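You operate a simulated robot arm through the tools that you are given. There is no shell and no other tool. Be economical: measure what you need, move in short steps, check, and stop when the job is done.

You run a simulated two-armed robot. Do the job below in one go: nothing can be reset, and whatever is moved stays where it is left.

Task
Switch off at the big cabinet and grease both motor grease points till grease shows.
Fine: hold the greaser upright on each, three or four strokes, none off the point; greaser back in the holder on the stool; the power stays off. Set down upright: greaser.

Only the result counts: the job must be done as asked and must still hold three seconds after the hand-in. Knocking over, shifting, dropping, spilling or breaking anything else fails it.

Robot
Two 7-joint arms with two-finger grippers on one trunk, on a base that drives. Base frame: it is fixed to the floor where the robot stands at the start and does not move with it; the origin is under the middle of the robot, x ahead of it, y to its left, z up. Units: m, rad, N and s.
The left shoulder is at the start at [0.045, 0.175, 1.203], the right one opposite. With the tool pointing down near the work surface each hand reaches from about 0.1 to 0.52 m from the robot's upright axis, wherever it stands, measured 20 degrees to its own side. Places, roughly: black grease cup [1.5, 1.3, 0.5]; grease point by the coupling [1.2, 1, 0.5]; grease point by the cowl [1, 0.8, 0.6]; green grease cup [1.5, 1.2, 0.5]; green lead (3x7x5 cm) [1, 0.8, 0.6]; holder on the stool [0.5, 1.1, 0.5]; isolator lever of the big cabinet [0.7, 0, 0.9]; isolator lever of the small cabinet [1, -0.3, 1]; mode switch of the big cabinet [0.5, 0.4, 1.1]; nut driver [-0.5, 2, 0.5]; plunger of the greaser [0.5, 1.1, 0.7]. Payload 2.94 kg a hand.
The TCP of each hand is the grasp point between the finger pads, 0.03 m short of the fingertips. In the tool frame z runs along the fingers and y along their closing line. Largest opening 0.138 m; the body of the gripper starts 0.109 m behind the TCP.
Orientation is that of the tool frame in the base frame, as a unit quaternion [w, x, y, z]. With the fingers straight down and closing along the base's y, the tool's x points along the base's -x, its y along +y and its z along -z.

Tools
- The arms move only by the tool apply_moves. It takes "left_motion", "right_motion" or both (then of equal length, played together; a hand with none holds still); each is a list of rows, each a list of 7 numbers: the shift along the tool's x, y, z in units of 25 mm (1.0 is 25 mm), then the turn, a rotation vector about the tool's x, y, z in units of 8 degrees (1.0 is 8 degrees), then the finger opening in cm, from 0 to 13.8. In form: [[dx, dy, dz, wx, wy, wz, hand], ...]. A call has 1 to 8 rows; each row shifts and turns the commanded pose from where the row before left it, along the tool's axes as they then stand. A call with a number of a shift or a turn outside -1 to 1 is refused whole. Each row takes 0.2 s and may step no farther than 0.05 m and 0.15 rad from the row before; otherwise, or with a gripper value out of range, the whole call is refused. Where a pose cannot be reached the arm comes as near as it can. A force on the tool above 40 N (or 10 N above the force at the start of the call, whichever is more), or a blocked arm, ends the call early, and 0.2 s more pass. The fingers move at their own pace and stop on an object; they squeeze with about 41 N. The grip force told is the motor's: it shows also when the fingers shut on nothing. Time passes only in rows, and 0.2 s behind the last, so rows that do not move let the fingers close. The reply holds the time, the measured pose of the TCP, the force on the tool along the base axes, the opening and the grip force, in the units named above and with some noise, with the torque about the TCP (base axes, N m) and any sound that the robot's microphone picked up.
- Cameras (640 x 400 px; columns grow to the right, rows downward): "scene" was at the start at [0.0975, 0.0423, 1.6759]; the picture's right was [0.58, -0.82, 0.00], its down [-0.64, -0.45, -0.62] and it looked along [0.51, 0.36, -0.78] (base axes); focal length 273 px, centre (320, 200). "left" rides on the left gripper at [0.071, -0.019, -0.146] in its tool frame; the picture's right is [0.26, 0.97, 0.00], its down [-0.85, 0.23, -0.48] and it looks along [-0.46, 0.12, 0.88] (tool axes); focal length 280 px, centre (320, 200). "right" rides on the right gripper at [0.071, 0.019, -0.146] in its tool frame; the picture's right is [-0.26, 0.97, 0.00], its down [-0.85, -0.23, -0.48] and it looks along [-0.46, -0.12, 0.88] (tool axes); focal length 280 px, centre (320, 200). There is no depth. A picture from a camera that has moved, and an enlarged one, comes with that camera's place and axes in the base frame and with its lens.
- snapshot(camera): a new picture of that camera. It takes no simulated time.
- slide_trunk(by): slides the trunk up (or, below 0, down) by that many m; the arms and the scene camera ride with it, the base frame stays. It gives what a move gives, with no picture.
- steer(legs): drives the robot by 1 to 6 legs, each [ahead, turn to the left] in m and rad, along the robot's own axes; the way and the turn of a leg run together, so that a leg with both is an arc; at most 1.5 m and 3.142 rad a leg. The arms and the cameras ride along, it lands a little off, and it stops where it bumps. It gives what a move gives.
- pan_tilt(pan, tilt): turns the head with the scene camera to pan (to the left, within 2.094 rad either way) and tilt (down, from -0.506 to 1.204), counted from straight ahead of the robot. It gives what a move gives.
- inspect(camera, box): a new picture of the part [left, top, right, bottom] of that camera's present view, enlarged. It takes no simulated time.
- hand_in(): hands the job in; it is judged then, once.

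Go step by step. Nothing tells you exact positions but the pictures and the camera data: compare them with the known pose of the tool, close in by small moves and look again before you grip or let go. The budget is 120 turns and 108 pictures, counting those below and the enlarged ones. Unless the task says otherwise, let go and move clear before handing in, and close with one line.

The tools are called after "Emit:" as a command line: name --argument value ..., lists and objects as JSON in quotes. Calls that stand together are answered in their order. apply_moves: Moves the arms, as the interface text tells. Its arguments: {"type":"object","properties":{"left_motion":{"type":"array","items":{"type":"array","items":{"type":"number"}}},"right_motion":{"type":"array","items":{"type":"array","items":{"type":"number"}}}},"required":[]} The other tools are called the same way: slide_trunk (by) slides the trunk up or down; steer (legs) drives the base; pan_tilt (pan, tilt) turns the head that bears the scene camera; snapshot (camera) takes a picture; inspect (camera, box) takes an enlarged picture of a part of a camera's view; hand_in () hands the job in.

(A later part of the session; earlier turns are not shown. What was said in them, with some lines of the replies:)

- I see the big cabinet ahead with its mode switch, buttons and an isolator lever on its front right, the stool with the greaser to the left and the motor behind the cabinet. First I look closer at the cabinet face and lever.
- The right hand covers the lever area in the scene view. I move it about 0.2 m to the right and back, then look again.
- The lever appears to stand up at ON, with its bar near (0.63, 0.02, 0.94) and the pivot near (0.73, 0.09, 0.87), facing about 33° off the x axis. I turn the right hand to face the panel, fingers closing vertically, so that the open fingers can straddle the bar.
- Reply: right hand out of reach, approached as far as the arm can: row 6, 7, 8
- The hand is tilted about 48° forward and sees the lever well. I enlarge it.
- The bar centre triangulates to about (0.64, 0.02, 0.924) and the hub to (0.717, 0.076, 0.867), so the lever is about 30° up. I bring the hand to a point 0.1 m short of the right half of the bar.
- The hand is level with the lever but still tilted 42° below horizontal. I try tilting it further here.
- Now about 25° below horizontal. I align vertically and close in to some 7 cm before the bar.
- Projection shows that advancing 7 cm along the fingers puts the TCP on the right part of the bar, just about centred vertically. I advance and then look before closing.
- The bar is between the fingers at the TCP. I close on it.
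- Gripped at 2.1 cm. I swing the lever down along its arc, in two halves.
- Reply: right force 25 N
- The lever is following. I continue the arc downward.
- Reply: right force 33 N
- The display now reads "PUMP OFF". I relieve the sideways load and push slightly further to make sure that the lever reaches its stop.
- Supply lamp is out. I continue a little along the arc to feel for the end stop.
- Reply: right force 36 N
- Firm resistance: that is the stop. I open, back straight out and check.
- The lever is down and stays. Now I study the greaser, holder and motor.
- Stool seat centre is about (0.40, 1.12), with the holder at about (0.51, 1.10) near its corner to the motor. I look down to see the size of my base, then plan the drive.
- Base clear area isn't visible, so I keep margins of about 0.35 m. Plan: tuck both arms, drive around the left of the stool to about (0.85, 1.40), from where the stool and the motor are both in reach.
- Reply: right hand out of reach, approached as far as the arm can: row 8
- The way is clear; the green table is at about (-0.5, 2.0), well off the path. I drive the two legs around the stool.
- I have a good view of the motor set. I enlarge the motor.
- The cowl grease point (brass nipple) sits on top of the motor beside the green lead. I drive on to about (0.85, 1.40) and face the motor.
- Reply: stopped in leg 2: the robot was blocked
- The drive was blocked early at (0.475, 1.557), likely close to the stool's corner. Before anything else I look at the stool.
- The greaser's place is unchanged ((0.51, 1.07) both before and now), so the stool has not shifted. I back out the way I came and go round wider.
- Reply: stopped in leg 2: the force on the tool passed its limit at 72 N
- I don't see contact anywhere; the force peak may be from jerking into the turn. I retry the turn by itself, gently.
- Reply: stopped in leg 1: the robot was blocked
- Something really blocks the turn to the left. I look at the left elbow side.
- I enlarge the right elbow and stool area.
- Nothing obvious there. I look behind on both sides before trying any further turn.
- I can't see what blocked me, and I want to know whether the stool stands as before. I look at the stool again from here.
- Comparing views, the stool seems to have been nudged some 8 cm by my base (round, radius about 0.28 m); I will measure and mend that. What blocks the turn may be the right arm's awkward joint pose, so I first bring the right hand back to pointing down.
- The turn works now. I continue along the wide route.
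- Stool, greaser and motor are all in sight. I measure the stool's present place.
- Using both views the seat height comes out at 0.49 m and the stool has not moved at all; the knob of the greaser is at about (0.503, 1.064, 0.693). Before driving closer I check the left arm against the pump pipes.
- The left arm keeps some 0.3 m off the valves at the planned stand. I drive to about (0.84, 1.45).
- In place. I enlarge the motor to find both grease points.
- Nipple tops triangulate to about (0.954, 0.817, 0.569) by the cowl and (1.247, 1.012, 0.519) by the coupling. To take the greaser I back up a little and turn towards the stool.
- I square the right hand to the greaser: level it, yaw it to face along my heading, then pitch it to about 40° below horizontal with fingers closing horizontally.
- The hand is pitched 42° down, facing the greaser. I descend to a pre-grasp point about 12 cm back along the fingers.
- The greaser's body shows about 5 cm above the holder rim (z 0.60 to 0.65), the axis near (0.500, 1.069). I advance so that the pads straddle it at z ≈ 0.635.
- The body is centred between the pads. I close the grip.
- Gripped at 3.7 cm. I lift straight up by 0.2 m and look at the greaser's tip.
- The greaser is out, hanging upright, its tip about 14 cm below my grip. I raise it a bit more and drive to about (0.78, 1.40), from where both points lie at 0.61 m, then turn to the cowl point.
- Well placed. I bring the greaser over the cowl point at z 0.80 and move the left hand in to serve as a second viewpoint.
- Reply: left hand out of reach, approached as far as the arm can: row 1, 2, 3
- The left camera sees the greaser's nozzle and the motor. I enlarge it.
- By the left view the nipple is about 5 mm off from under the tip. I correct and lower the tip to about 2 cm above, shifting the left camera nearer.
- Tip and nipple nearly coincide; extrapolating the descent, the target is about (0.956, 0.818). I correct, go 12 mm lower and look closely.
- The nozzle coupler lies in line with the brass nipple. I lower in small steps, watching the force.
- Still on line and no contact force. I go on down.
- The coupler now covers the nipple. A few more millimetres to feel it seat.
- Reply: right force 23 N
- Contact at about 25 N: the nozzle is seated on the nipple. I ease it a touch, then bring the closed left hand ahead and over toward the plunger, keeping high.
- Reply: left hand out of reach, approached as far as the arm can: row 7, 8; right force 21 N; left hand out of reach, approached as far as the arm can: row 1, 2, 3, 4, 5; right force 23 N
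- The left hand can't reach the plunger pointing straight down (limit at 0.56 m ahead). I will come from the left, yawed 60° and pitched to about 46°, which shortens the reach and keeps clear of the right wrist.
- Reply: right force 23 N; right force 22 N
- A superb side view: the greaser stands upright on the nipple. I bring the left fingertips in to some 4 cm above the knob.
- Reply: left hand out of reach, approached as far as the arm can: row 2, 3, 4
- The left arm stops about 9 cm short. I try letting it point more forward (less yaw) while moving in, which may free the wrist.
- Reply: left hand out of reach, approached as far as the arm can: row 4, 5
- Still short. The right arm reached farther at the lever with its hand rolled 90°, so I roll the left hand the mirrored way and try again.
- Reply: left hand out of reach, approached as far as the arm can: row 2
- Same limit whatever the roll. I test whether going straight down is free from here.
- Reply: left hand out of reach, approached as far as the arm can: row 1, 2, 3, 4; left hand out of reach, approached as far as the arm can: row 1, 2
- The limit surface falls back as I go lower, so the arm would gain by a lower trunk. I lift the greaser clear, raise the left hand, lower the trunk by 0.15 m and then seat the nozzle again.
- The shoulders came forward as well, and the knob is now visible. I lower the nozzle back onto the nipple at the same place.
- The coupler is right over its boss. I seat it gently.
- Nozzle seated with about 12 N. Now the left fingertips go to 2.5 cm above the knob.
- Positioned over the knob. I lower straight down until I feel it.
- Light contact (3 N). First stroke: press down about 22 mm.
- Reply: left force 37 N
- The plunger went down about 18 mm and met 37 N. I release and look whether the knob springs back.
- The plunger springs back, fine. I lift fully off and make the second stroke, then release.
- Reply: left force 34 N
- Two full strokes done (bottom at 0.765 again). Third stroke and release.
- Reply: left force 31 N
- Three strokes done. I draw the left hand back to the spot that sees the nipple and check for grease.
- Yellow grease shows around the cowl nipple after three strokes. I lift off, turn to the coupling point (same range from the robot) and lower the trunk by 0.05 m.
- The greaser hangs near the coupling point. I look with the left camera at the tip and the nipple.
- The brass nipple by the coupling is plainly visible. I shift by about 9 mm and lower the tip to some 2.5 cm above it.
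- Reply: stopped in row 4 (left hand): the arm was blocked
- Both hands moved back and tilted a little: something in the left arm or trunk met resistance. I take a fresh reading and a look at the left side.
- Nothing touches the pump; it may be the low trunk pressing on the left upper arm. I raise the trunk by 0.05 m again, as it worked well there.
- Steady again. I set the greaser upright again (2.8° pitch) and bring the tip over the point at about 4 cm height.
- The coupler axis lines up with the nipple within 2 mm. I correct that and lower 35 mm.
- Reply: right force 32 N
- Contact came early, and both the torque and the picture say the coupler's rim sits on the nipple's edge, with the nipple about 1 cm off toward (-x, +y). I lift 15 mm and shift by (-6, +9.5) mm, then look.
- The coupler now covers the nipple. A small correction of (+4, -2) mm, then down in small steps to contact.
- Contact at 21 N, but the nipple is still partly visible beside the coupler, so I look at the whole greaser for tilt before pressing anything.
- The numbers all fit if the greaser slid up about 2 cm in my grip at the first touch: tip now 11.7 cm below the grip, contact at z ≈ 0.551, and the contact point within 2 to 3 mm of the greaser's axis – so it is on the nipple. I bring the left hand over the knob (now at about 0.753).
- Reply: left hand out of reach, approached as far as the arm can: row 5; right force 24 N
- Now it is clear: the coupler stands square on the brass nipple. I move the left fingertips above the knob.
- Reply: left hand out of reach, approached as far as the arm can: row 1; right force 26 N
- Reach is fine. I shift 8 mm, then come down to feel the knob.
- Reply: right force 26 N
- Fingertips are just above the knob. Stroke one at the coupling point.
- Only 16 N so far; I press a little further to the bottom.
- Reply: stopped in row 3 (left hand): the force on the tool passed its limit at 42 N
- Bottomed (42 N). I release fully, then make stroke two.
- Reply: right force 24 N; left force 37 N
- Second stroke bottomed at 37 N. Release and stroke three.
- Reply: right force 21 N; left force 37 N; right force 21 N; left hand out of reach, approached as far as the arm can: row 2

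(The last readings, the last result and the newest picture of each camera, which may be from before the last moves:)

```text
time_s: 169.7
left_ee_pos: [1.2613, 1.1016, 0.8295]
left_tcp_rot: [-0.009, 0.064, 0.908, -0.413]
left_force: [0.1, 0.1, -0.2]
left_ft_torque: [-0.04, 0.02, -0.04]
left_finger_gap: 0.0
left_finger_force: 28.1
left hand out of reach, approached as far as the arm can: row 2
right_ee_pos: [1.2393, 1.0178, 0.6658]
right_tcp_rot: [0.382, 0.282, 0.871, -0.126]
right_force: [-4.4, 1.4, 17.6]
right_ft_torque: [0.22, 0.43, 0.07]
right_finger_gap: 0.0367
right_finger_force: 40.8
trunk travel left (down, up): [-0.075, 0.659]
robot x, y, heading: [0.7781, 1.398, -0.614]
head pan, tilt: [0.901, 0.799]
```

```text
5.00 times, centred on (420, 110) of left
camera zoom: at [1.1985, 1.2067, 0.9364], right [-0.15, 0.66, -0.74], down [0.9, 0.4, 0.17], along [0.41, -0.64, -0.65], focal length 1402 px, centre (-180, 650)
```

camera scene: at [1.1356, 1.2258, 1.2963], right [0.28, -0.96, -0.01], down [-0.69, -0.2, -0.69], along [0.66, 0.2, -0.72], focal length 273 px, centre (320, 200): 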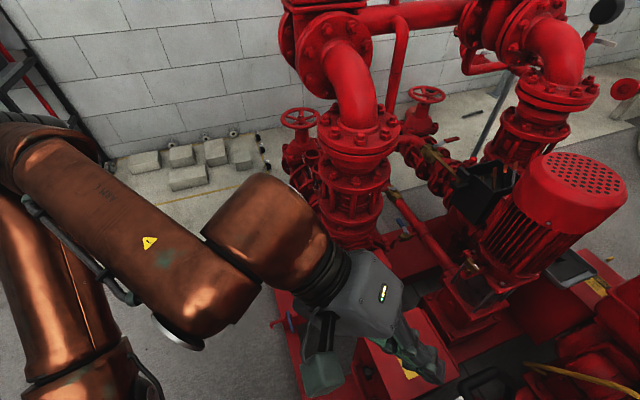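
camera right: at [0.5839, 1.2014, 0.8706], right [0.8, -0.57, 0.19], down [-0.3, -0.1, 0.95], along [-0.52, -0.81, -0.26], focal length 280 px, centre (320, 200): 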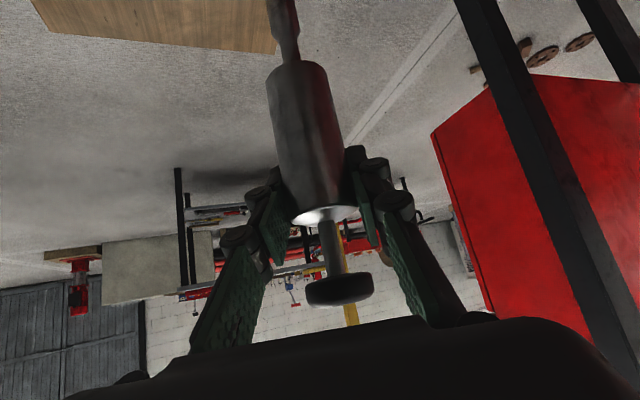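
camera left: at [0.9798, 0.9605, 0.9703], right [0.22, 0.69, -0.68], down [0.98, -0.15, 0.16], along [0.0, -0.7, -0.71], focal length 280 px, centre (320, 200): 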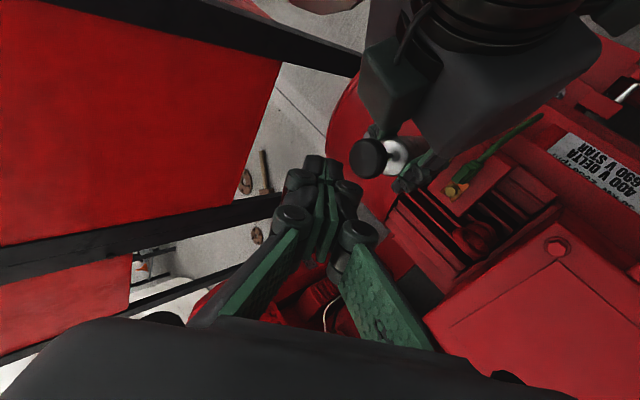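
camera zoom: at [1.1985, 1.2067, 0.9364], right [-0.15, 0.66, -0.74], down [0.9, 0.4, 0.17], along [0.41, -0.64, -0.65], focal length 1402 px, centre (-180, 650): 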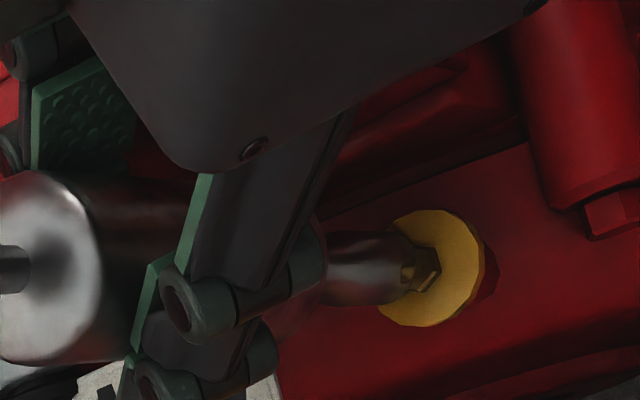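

Grease shows at the coupling point as well, after three strokes. I lift the greaser off, draw the left hand away and raise the trunk to the height used at the stool.

Emit:
apply_moves --right_motion '[[-0.736, 0, -0.677, 0, 0, 0, 2.5], [-0.736, 0, -0.677, 0, 0, 0, 2.5], [-0.736, 0, -0.677, 0, 0, 0, 2.5], [-0.736, 0, -0.677, 0, 0, 0, 2.5], [-0.736, 0, -0.677, 0, 0, 0, 2.5], [-0.736, 0, -0.677, 0, 0, 0, 2.5], [0, 0, 0, 0, 0, 0, 2.5], [0, 0, 0, 0, 0, 0, 2.5]]' --left_motion '[[0, 0, -1, 0, 0, 0, 0], [0, 0, -1, 0, 0, 0, 0], [0, 0, -1, 0, 0, 0, 0], [0, 0, -1, 0, 0, 0, 0], [0, 0, -1, 0, 0, 0, 0], [0, 0, -1, 0, 0, 0, 0], [-0.486, 0.608, -0.63, 0, 0, 0, 0], [-0.486, 0.608, -0.63, 0, 0, 0, 0]]'

Emit:
slide_trunk --by 0.15

Emit:
apply_moves --left_motion '[[-0.486, 0.608, -0.63, 0, 0, 0, 0], [-0.486, 0.608, -0.63, 0, 0, 0, 0], [-0.486, 0.608, -0.63, 0, 0, 0, 0], [-0.486, 0.608, -0.63, 0, 0, 0, 0]]'

```text
time_s: 171.4
left_ee_pos: [1.3383, 1.2639, 0.865]
left_tcp_rot: [-0.007, 0.058, 0.914, -0.402]
left_force: [0.5, 0.5, -0.3]
left_ft_torque: [-0.02, -0.01, -0.01]
left_finger_gap: 0.0002
left_finger_force: 28.4
left hand out of reach, approached as far as the arm can: row 2, 3, 4, 5, 6
right_ee_pos: [1.2394, 1.0189, 0.8148]
right_tcp_rot: [0.382, 0.281, 0.871, -0.125]
right_force: [0.1, 0.5, -4.5]
right_ft_torque: [-0.04, 0.03, 0.0]
right_finger_gap: 0.0363
right_finger_force: 40.9
trunk travel left (down, up): [-0.075, 0.659]
robot x, y, heading: [0.7782, 1.401, -0.609]
head pan, tilt: [0.901, 0.799]
```

```text
time_s: 173.2
left_ee_pos: [1.3393, 1.2612, 1.0135]
left_tcp_rot: [-0.008, 0.057, 0.914, -0.402]
left_force: [0.0, -0.4, -0.8]
left_ft_torque: [0.01, 0.01, 0.0]
left_finger_gap: 0.0001
left_finger_force: 28.7
right_ee_pos: [1.243, 1.0165, 0.9635]
right_tcp_rot: [0.381, 0.282, 0.872, -0.125]
right_force: [0.2, -0.2, -3.7]
right_ft_torque: [0.01, 0.01, -0.01]
right_finger_gap: 0.0365
right_finger_force: 41.2
trunk travel left (down, up): [-0.225, 0.509]
robot x, y, heading: [0.7804, 1.3991, -0.611]
head pan, tilt: [0.901, 0.799]
```

```text
time_s: 174.2
left_ee_pos: [1.3972, 1.3443, 1.014]
left_tcp_rot: [-0.007, 0.058, 0.914, -0.401]
left_force: [0.0, 0.3, -0.6]
left_ft_torque: [-0.04, 0.01, 0.01]
left_finger_gap: 0.0001
left_finger_force: 28.9
right_ee_pos: [1.2415, 1.0195, 0.965]
right_tcp_rot: [0.382, 0.282, 0.871, -0.126]
right_force: [0.2, 0.3, -3.9]
right_ft_torque: [-0.03, 0.02, -0.04]
right_finger_gap: 0.0363
right_finger_force: 40.9
trunk travel left (down, up): [-0.225, 0.509]
robot x, y, heading: [0.7793, 1.4024, -0.611]
head pan, tilt: [0.901, 0.799]
```

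All clear. I drive the same way back to the pick-up stand.

Emit:
steer --legs '[[0, -1.247], [-0.183, 0], [0, -0.14]]'

Emit:
pan_tilt --pan -0.1 --tilt 0.9

```text
time_s: 179.4
left_ee_pos: [0.885, 0.9576, 1.0145]
left_tcp_rot: [-0.262, 0.63, 0.665, -0.304]
left_force: [-0.1, -0.2, -0.2]
left_ft_torque: [-0.02, -0.02, 0.02]
left_finger_gap: 0.0
left_finger_force: 27.9
right_ee_pos: [0.5375, 1.0519, 0.9645]
right_tcp_rot: [0.214, 0.774, 0.49, -0.34]
right_force: [-0.3, -0.1, -4.2]
right_ft_torque: [0.0, -0.08, 0.05]
right_finger_gap: 0.0364
right_finger_force: 41.1
trunk travel left (down, up): [-0.225, 0.509]
robot x, y, heading: [0.8307, 1.577, -2.001]
head pan, tilt: [0.901, 0.799]
```

```text
time_s: 180.7
left_ee_pos: [0.8862, 0.9568, 1.0136]
left_tcp_rot: [-0.263, 0.63, 0.665, -0.303]
left_force: [0.1, 0.5, 0.2]
left_ft_torque: [0.03, -0.02, 0.03]
left_finger_gap: 0.0
left_finger_force: 28.4
right_ee_pos: [0.5372, 1.0499, 0.9646]
right_tcp_rot: [0.214, 0.774, 0.489, -0.341]
right_force: [0.6, -0.3, -4.6]
right_ft_torque: [0.06, -0.01, -0.02]
right_finger_gap: 0.0365
right_finger_force: 41.1
trunk travel left (down, up): [-0.225, 0.509]
robot x, y, heading: [0.8306, 1.5768, -2.001]
head pan, tilt: [-0.099, 0.901]
```

I am back at the pick-up pose exactly. I carry the greaser over the holder at z 0.80 and check alignment with the right camera.

Emit:
apply_moves --right_motion '[[0.814, -0.279, 0.738, 0, 0, 0, 2.5], [0.814, -0.279, 0.738, 0, 0, 0, 2.5], [0.814, -0.279, 0.738, 0, 0, 0, 2.5], [0.814, -0.279, 0.738, 0, 0, 0, 2.5], [0.814, -0.279, 0.738, 0, 0, 0, 2.5], [0.814, -0.279, 0.738, 0, 0, 0, 2.5], [0, 0, 0, 0, 0, 0, 2.5]]'

Emit:
snapshot --camera "right"

```text
time_s: 182.3
left_ee_pos: [0.8872, 0.9573, 1.0153]
left_tcp_rot: [-0.263, 0.629, 0.665, -0.304]
left_force: [-1.1, 0.3, 0.1]
left_ft_torque: [0.0, -0.01, 0.03]
left_finger_gap: 0.0
left_finger_force: 28.3
right_ee_pos: [0.4999, 1.071, 0.7999]
right_tcp_rot: [0.214, 0.774, 0.489, -0.341]
right_force: [0.2, 1.1, -4.0]
right_ft_torque: [-0.01, 0.01, -0.01]
right_finger_gap: 0.0364
right_finger_force: 41.3
trunk travel left (down, up): [-0.225, 0.509]
robot x, y, heading: [0.828, 1.5753, -2.005]
head pan, tilt: [-0.099, 0.901]
```

```text
2 pictures are left
camera right: at [0.5841, 1.2031, 0.8466], right [0.8, -0.58, 0.19], down [-0.3, -0.1, 0.95], along [-0.53, -0.81, -0.26], focal length 280 px, centre (320, 200)
```

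right: 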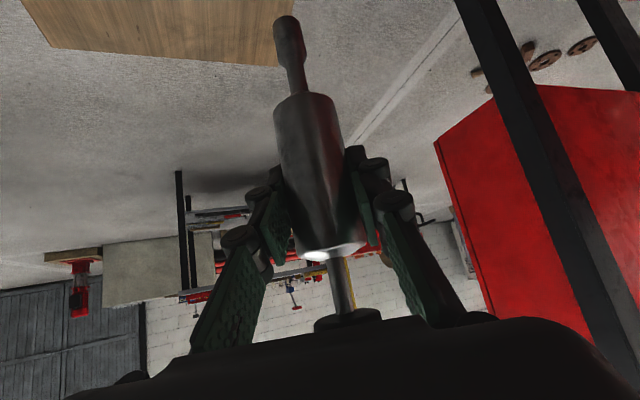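

The greaser hangs upright right over the holder, its tip about 12.5 cm below my grip. I lower it in.

Emit:
apply_moves --right_motion '[[0.7, 0, 0.642, 0, 0, 0, 2.5], [0.7, 0, 0.642, 0, 0, 0, 2.5], [0.7, 0, 0.642, 0, 0, 0, 2.5], [0.7, 0, 0.642, 0, 0, 0, 2.5], [0.7, 0, 0.642, 0, 0, 0, 2.5], [0.7, 0, 0.642, 0, 0, 0, 2.5], [0, 0, 0, 0, 0, 0, 2.5]]'

Emit:
apply_moves --right_motion '[[0.368, 0, 0.339, 0, 0, 0, 2.5], [0.235, 0, 0.217, 0, 0, 0, 2.5], [0.118, 0, 0.108, 0, 0, 0, 2.5], [0, 0, 0, 0, 0, 0, 2.5]]'

```text
time_s: 183.9
left_ee_pos: [0.8866, 0.9573, 1.0145]
left_tcp_rot: [-0.262, 0.629, 0.665, -0.304]
left_force: [0.4, 0.0, -0.4]
left_ft_torque: [-0.01, 0.0, 0.01]
left_finger_gap: 0.0001
left_finger_force: 27.8
right_ee_pos: [0.4992, 1.0721, 0.6565]
right_tcp_rot: [0.214, 0.774, 0.49, -0.34]
right_force: [0.1, 0.1, -4.2]
right_ft_torque: [-0.02, 0.0, 0.01]
right_finger_gap: 0.0363
right_finger_force: 40.9
trunk travel left (down, up): [-0.225, 0.509]
robot x, y, heading: [0.8311, 1.5776, -2.001]
head pan, tilt: [-0.099, 0.901]
```

```text
time_s: 184.9
left_ee_pos: [0.8873, 0.957, 1.0145]
left_tcp_rot: [-0.263, 0.629, 0.666, -0.304]
left_force: [0.4, -0.1, 0.3]
left_ft_torque: [-0.01, -0.02, -0.02]
left_finger_gap: 0.0
left_finger_force: 27.8
right_ee_pos: [0.4988, 1.0708, 0.6335]
right_tcp_rot: [0.214, 0.773, 0.489, -0.342]
right_force: [0.0, 0.6, 1.2]
right_ft_torque: [-0.08, -0.08, 0.03]
right_finger_gap: 0.0365
right_finger_force: 40.5
trunk travel left (down, up): [-0.225, 0.509]
robot x, y, heading: [0.8305, 1.574, -2.0]
head pan, tilt: [-0.099, 0.901]
```

A light contact (about 5 N) at z 0.6335. I look before letting go.

Emit:
inspect --camera "right" --box '[200, 60, 460, 340]'

```text
1.43 times, centred on (330, 200) of right
camera zoom: at [0.584, 1.2031, 0.6805], right [0.8, -0.58, 0.19], down [-0.3, -0.1, 0.95], along [-0.53, -0.81, -0.26], focal length 401 px, centre (306, 200)
```

zoom: 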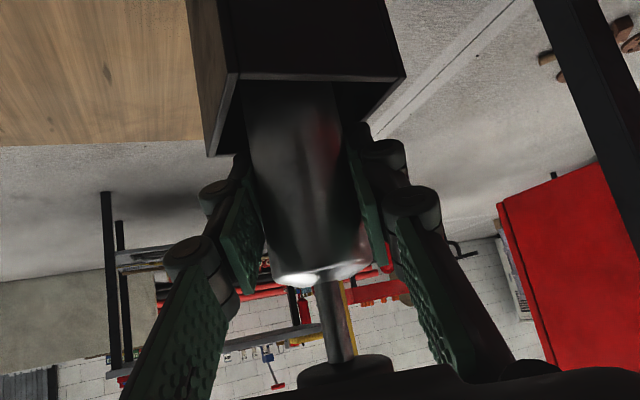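

The fingertips touch the holder rim while the greaser still has about 1.5 cm to its floor, well guided by the holder. I ease off 1 mm and open gradually so it settles down.

Emit:
apply_moves --right_motion '[[-0.04, 0, -0.037, 0, 0, 0, 3.6], [0, 0, 0, 0, 0, 0, 3.75], [0, 0, 0, 0, 0, 0, 3.9], [0, 0, 0, 0, 0, 0, 4.2], [0, 0, 0, 0, 0, 0, 5], [0, 0, 0, 0, 0, 0, 6.5], [0, 0, 0, 0, 0, 0, 6.5]]'

Emit:
apply_moves --right_motion '[[0, 0, -0.5, 0, 0, 0, 7], [0, 0, -1, 0, 0, 0, 7], [0, 0, -1, 0, 0, 0, 7], [0, 0, -1, 0, 0, 0, 7], [0, 0, -1, 0, 0, 0, 7], [0, 0, -1, 0, 0, 0, 7]]'

Emit:
inspect --camera "right" --box '[160, 0, 480, 260]'

```text
time_s: 186.5
left_ee_pos: [0.8871, 0.9561, 1.0148]
left_tcp_rot: [-0.262, 0.63, 0.665, -0.304]
left_force: [-0.1, -0.5, 0.1]
left_ft_torque: [0.01, -0.01, -0.01]
left_finger_gap: 0.0
left_finger_force: 28.3
right_ee_pos: [0.4991, 1.0714, 0.6341]
right_tcp_rot: [0.214, 0.773, 0.49, -0.341]
right_force: [0.9, 0.3, -0.4]
right_ft_torque: [-0.01, 0.01, 0.0]
right_finger_gap: 0.0648
right_finger_force: 0.0
trunk travel left (down, up): [-0.225, 0.509]
robot x, y, heading: [0.8298, 1.5751, -1.994]
head pan, tilt: [-0.099, 0.901]
```

```text
time_s: 187.9
left_ee_pos: [0.8858, 0.9584, 1.0138]
left_tcp_rot: [-0.262, 0.63, 0.665, -0.304]
left_force: [0.7, 0.8, 0.2]
left_ft_torque: [0.0, 0.03, -0.01]
left_finger_gap: 0.0
left_finger_force: 28.3
right_ee_pos: [0.5425, 1.1634, 0.7268]
right_tcp_rot: [0.213, 0.774, 0.488, -0.342]
right_force: [-0.8, 0.5, 0.4]
right_ft_torque: [-0.02, -0.01, -0.04]
right_finger_gap: 0.07
right_finger_force: 0.1
trunk travel left (down, up): [-0.225, 0.509]
robot x, y, heading: [0.8278, 1.5716, -1.999]
head pan, tilt: [-0.099, 0.901]
```

```text
1.54 times, centred on (320, 130) of right
camera zoom: at [0.6271, 1.2947, 0.7745], right [0.8, -0.58, 0.19], down [-0.3, -0.1, 0.95], along [-0.53, -0.81, -0.26], focal length 431 px, centre (320, 308)
```

zoom: 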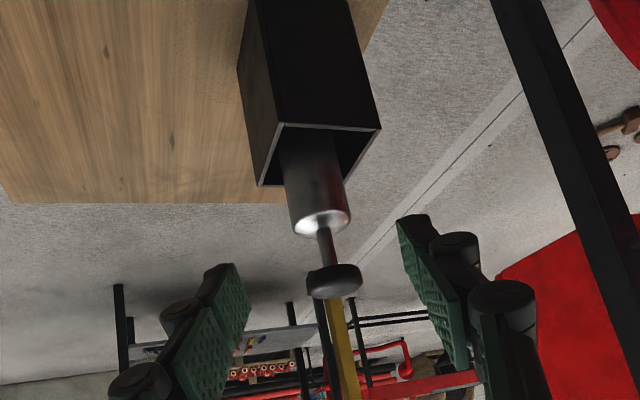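

The greaser stands upright in its holder as at the start, and the hand is free of it. I move the right hand well clear upward and hand in.

Emit:
apply_moves --right_motion '[[-0.5, 0, -1, 0, 0, 0, 7], [-0.7, 0, -0.7, 0, 0, 0, 7], [-0.7, 0, -0.7, 0, 0, 0, 7], [-0.7, 0, -0.7, 0, 0, 0, 7], [0, 0, 0, 0, 0, 0, 7], [0, 0, 0, 0, 0, 0, 7]]'

Emit:
hand_in

```text
time_s: 189.3
left_ee_pos: [0.887, 0.9571, 1.0151]
left_tcp_rot: [-0.262, 0.63, 0.665, -0.304]
left_force: [-0.1, 0.1, 1.1]
left_ft_torque: [-0.01, 0.0, -0.01]
left_finger_gap: 0.0
left_finger_force: 28.9
right_ee_pos: [0.5476, 1.1728, 0.8286]
right_tcp_rot: [0.214, 0.774, 0.489, -0.34]
right_force: [0.0, 0.2, 0.1]
right_ft_torque: [0.0, -0.01, -0.02]
right_finger_gap: 0.0701
right_finger_force: 0.0
trunk travel left (down, up): [-0.225, 0.509]
robot x, y, heading: [0.828, 1.5773, -2.004]
head pan, tilt: [-0.099, 0.901]
```

```text
The job is handed in.
```

The big cabinet is switched off and left off, both motor grease points got three strokes each with grease showing, and the greaser is upright in its holder after settling the last 1–1.5 cm on release; my base bumped the stool once, but by my measurements it had not moved.
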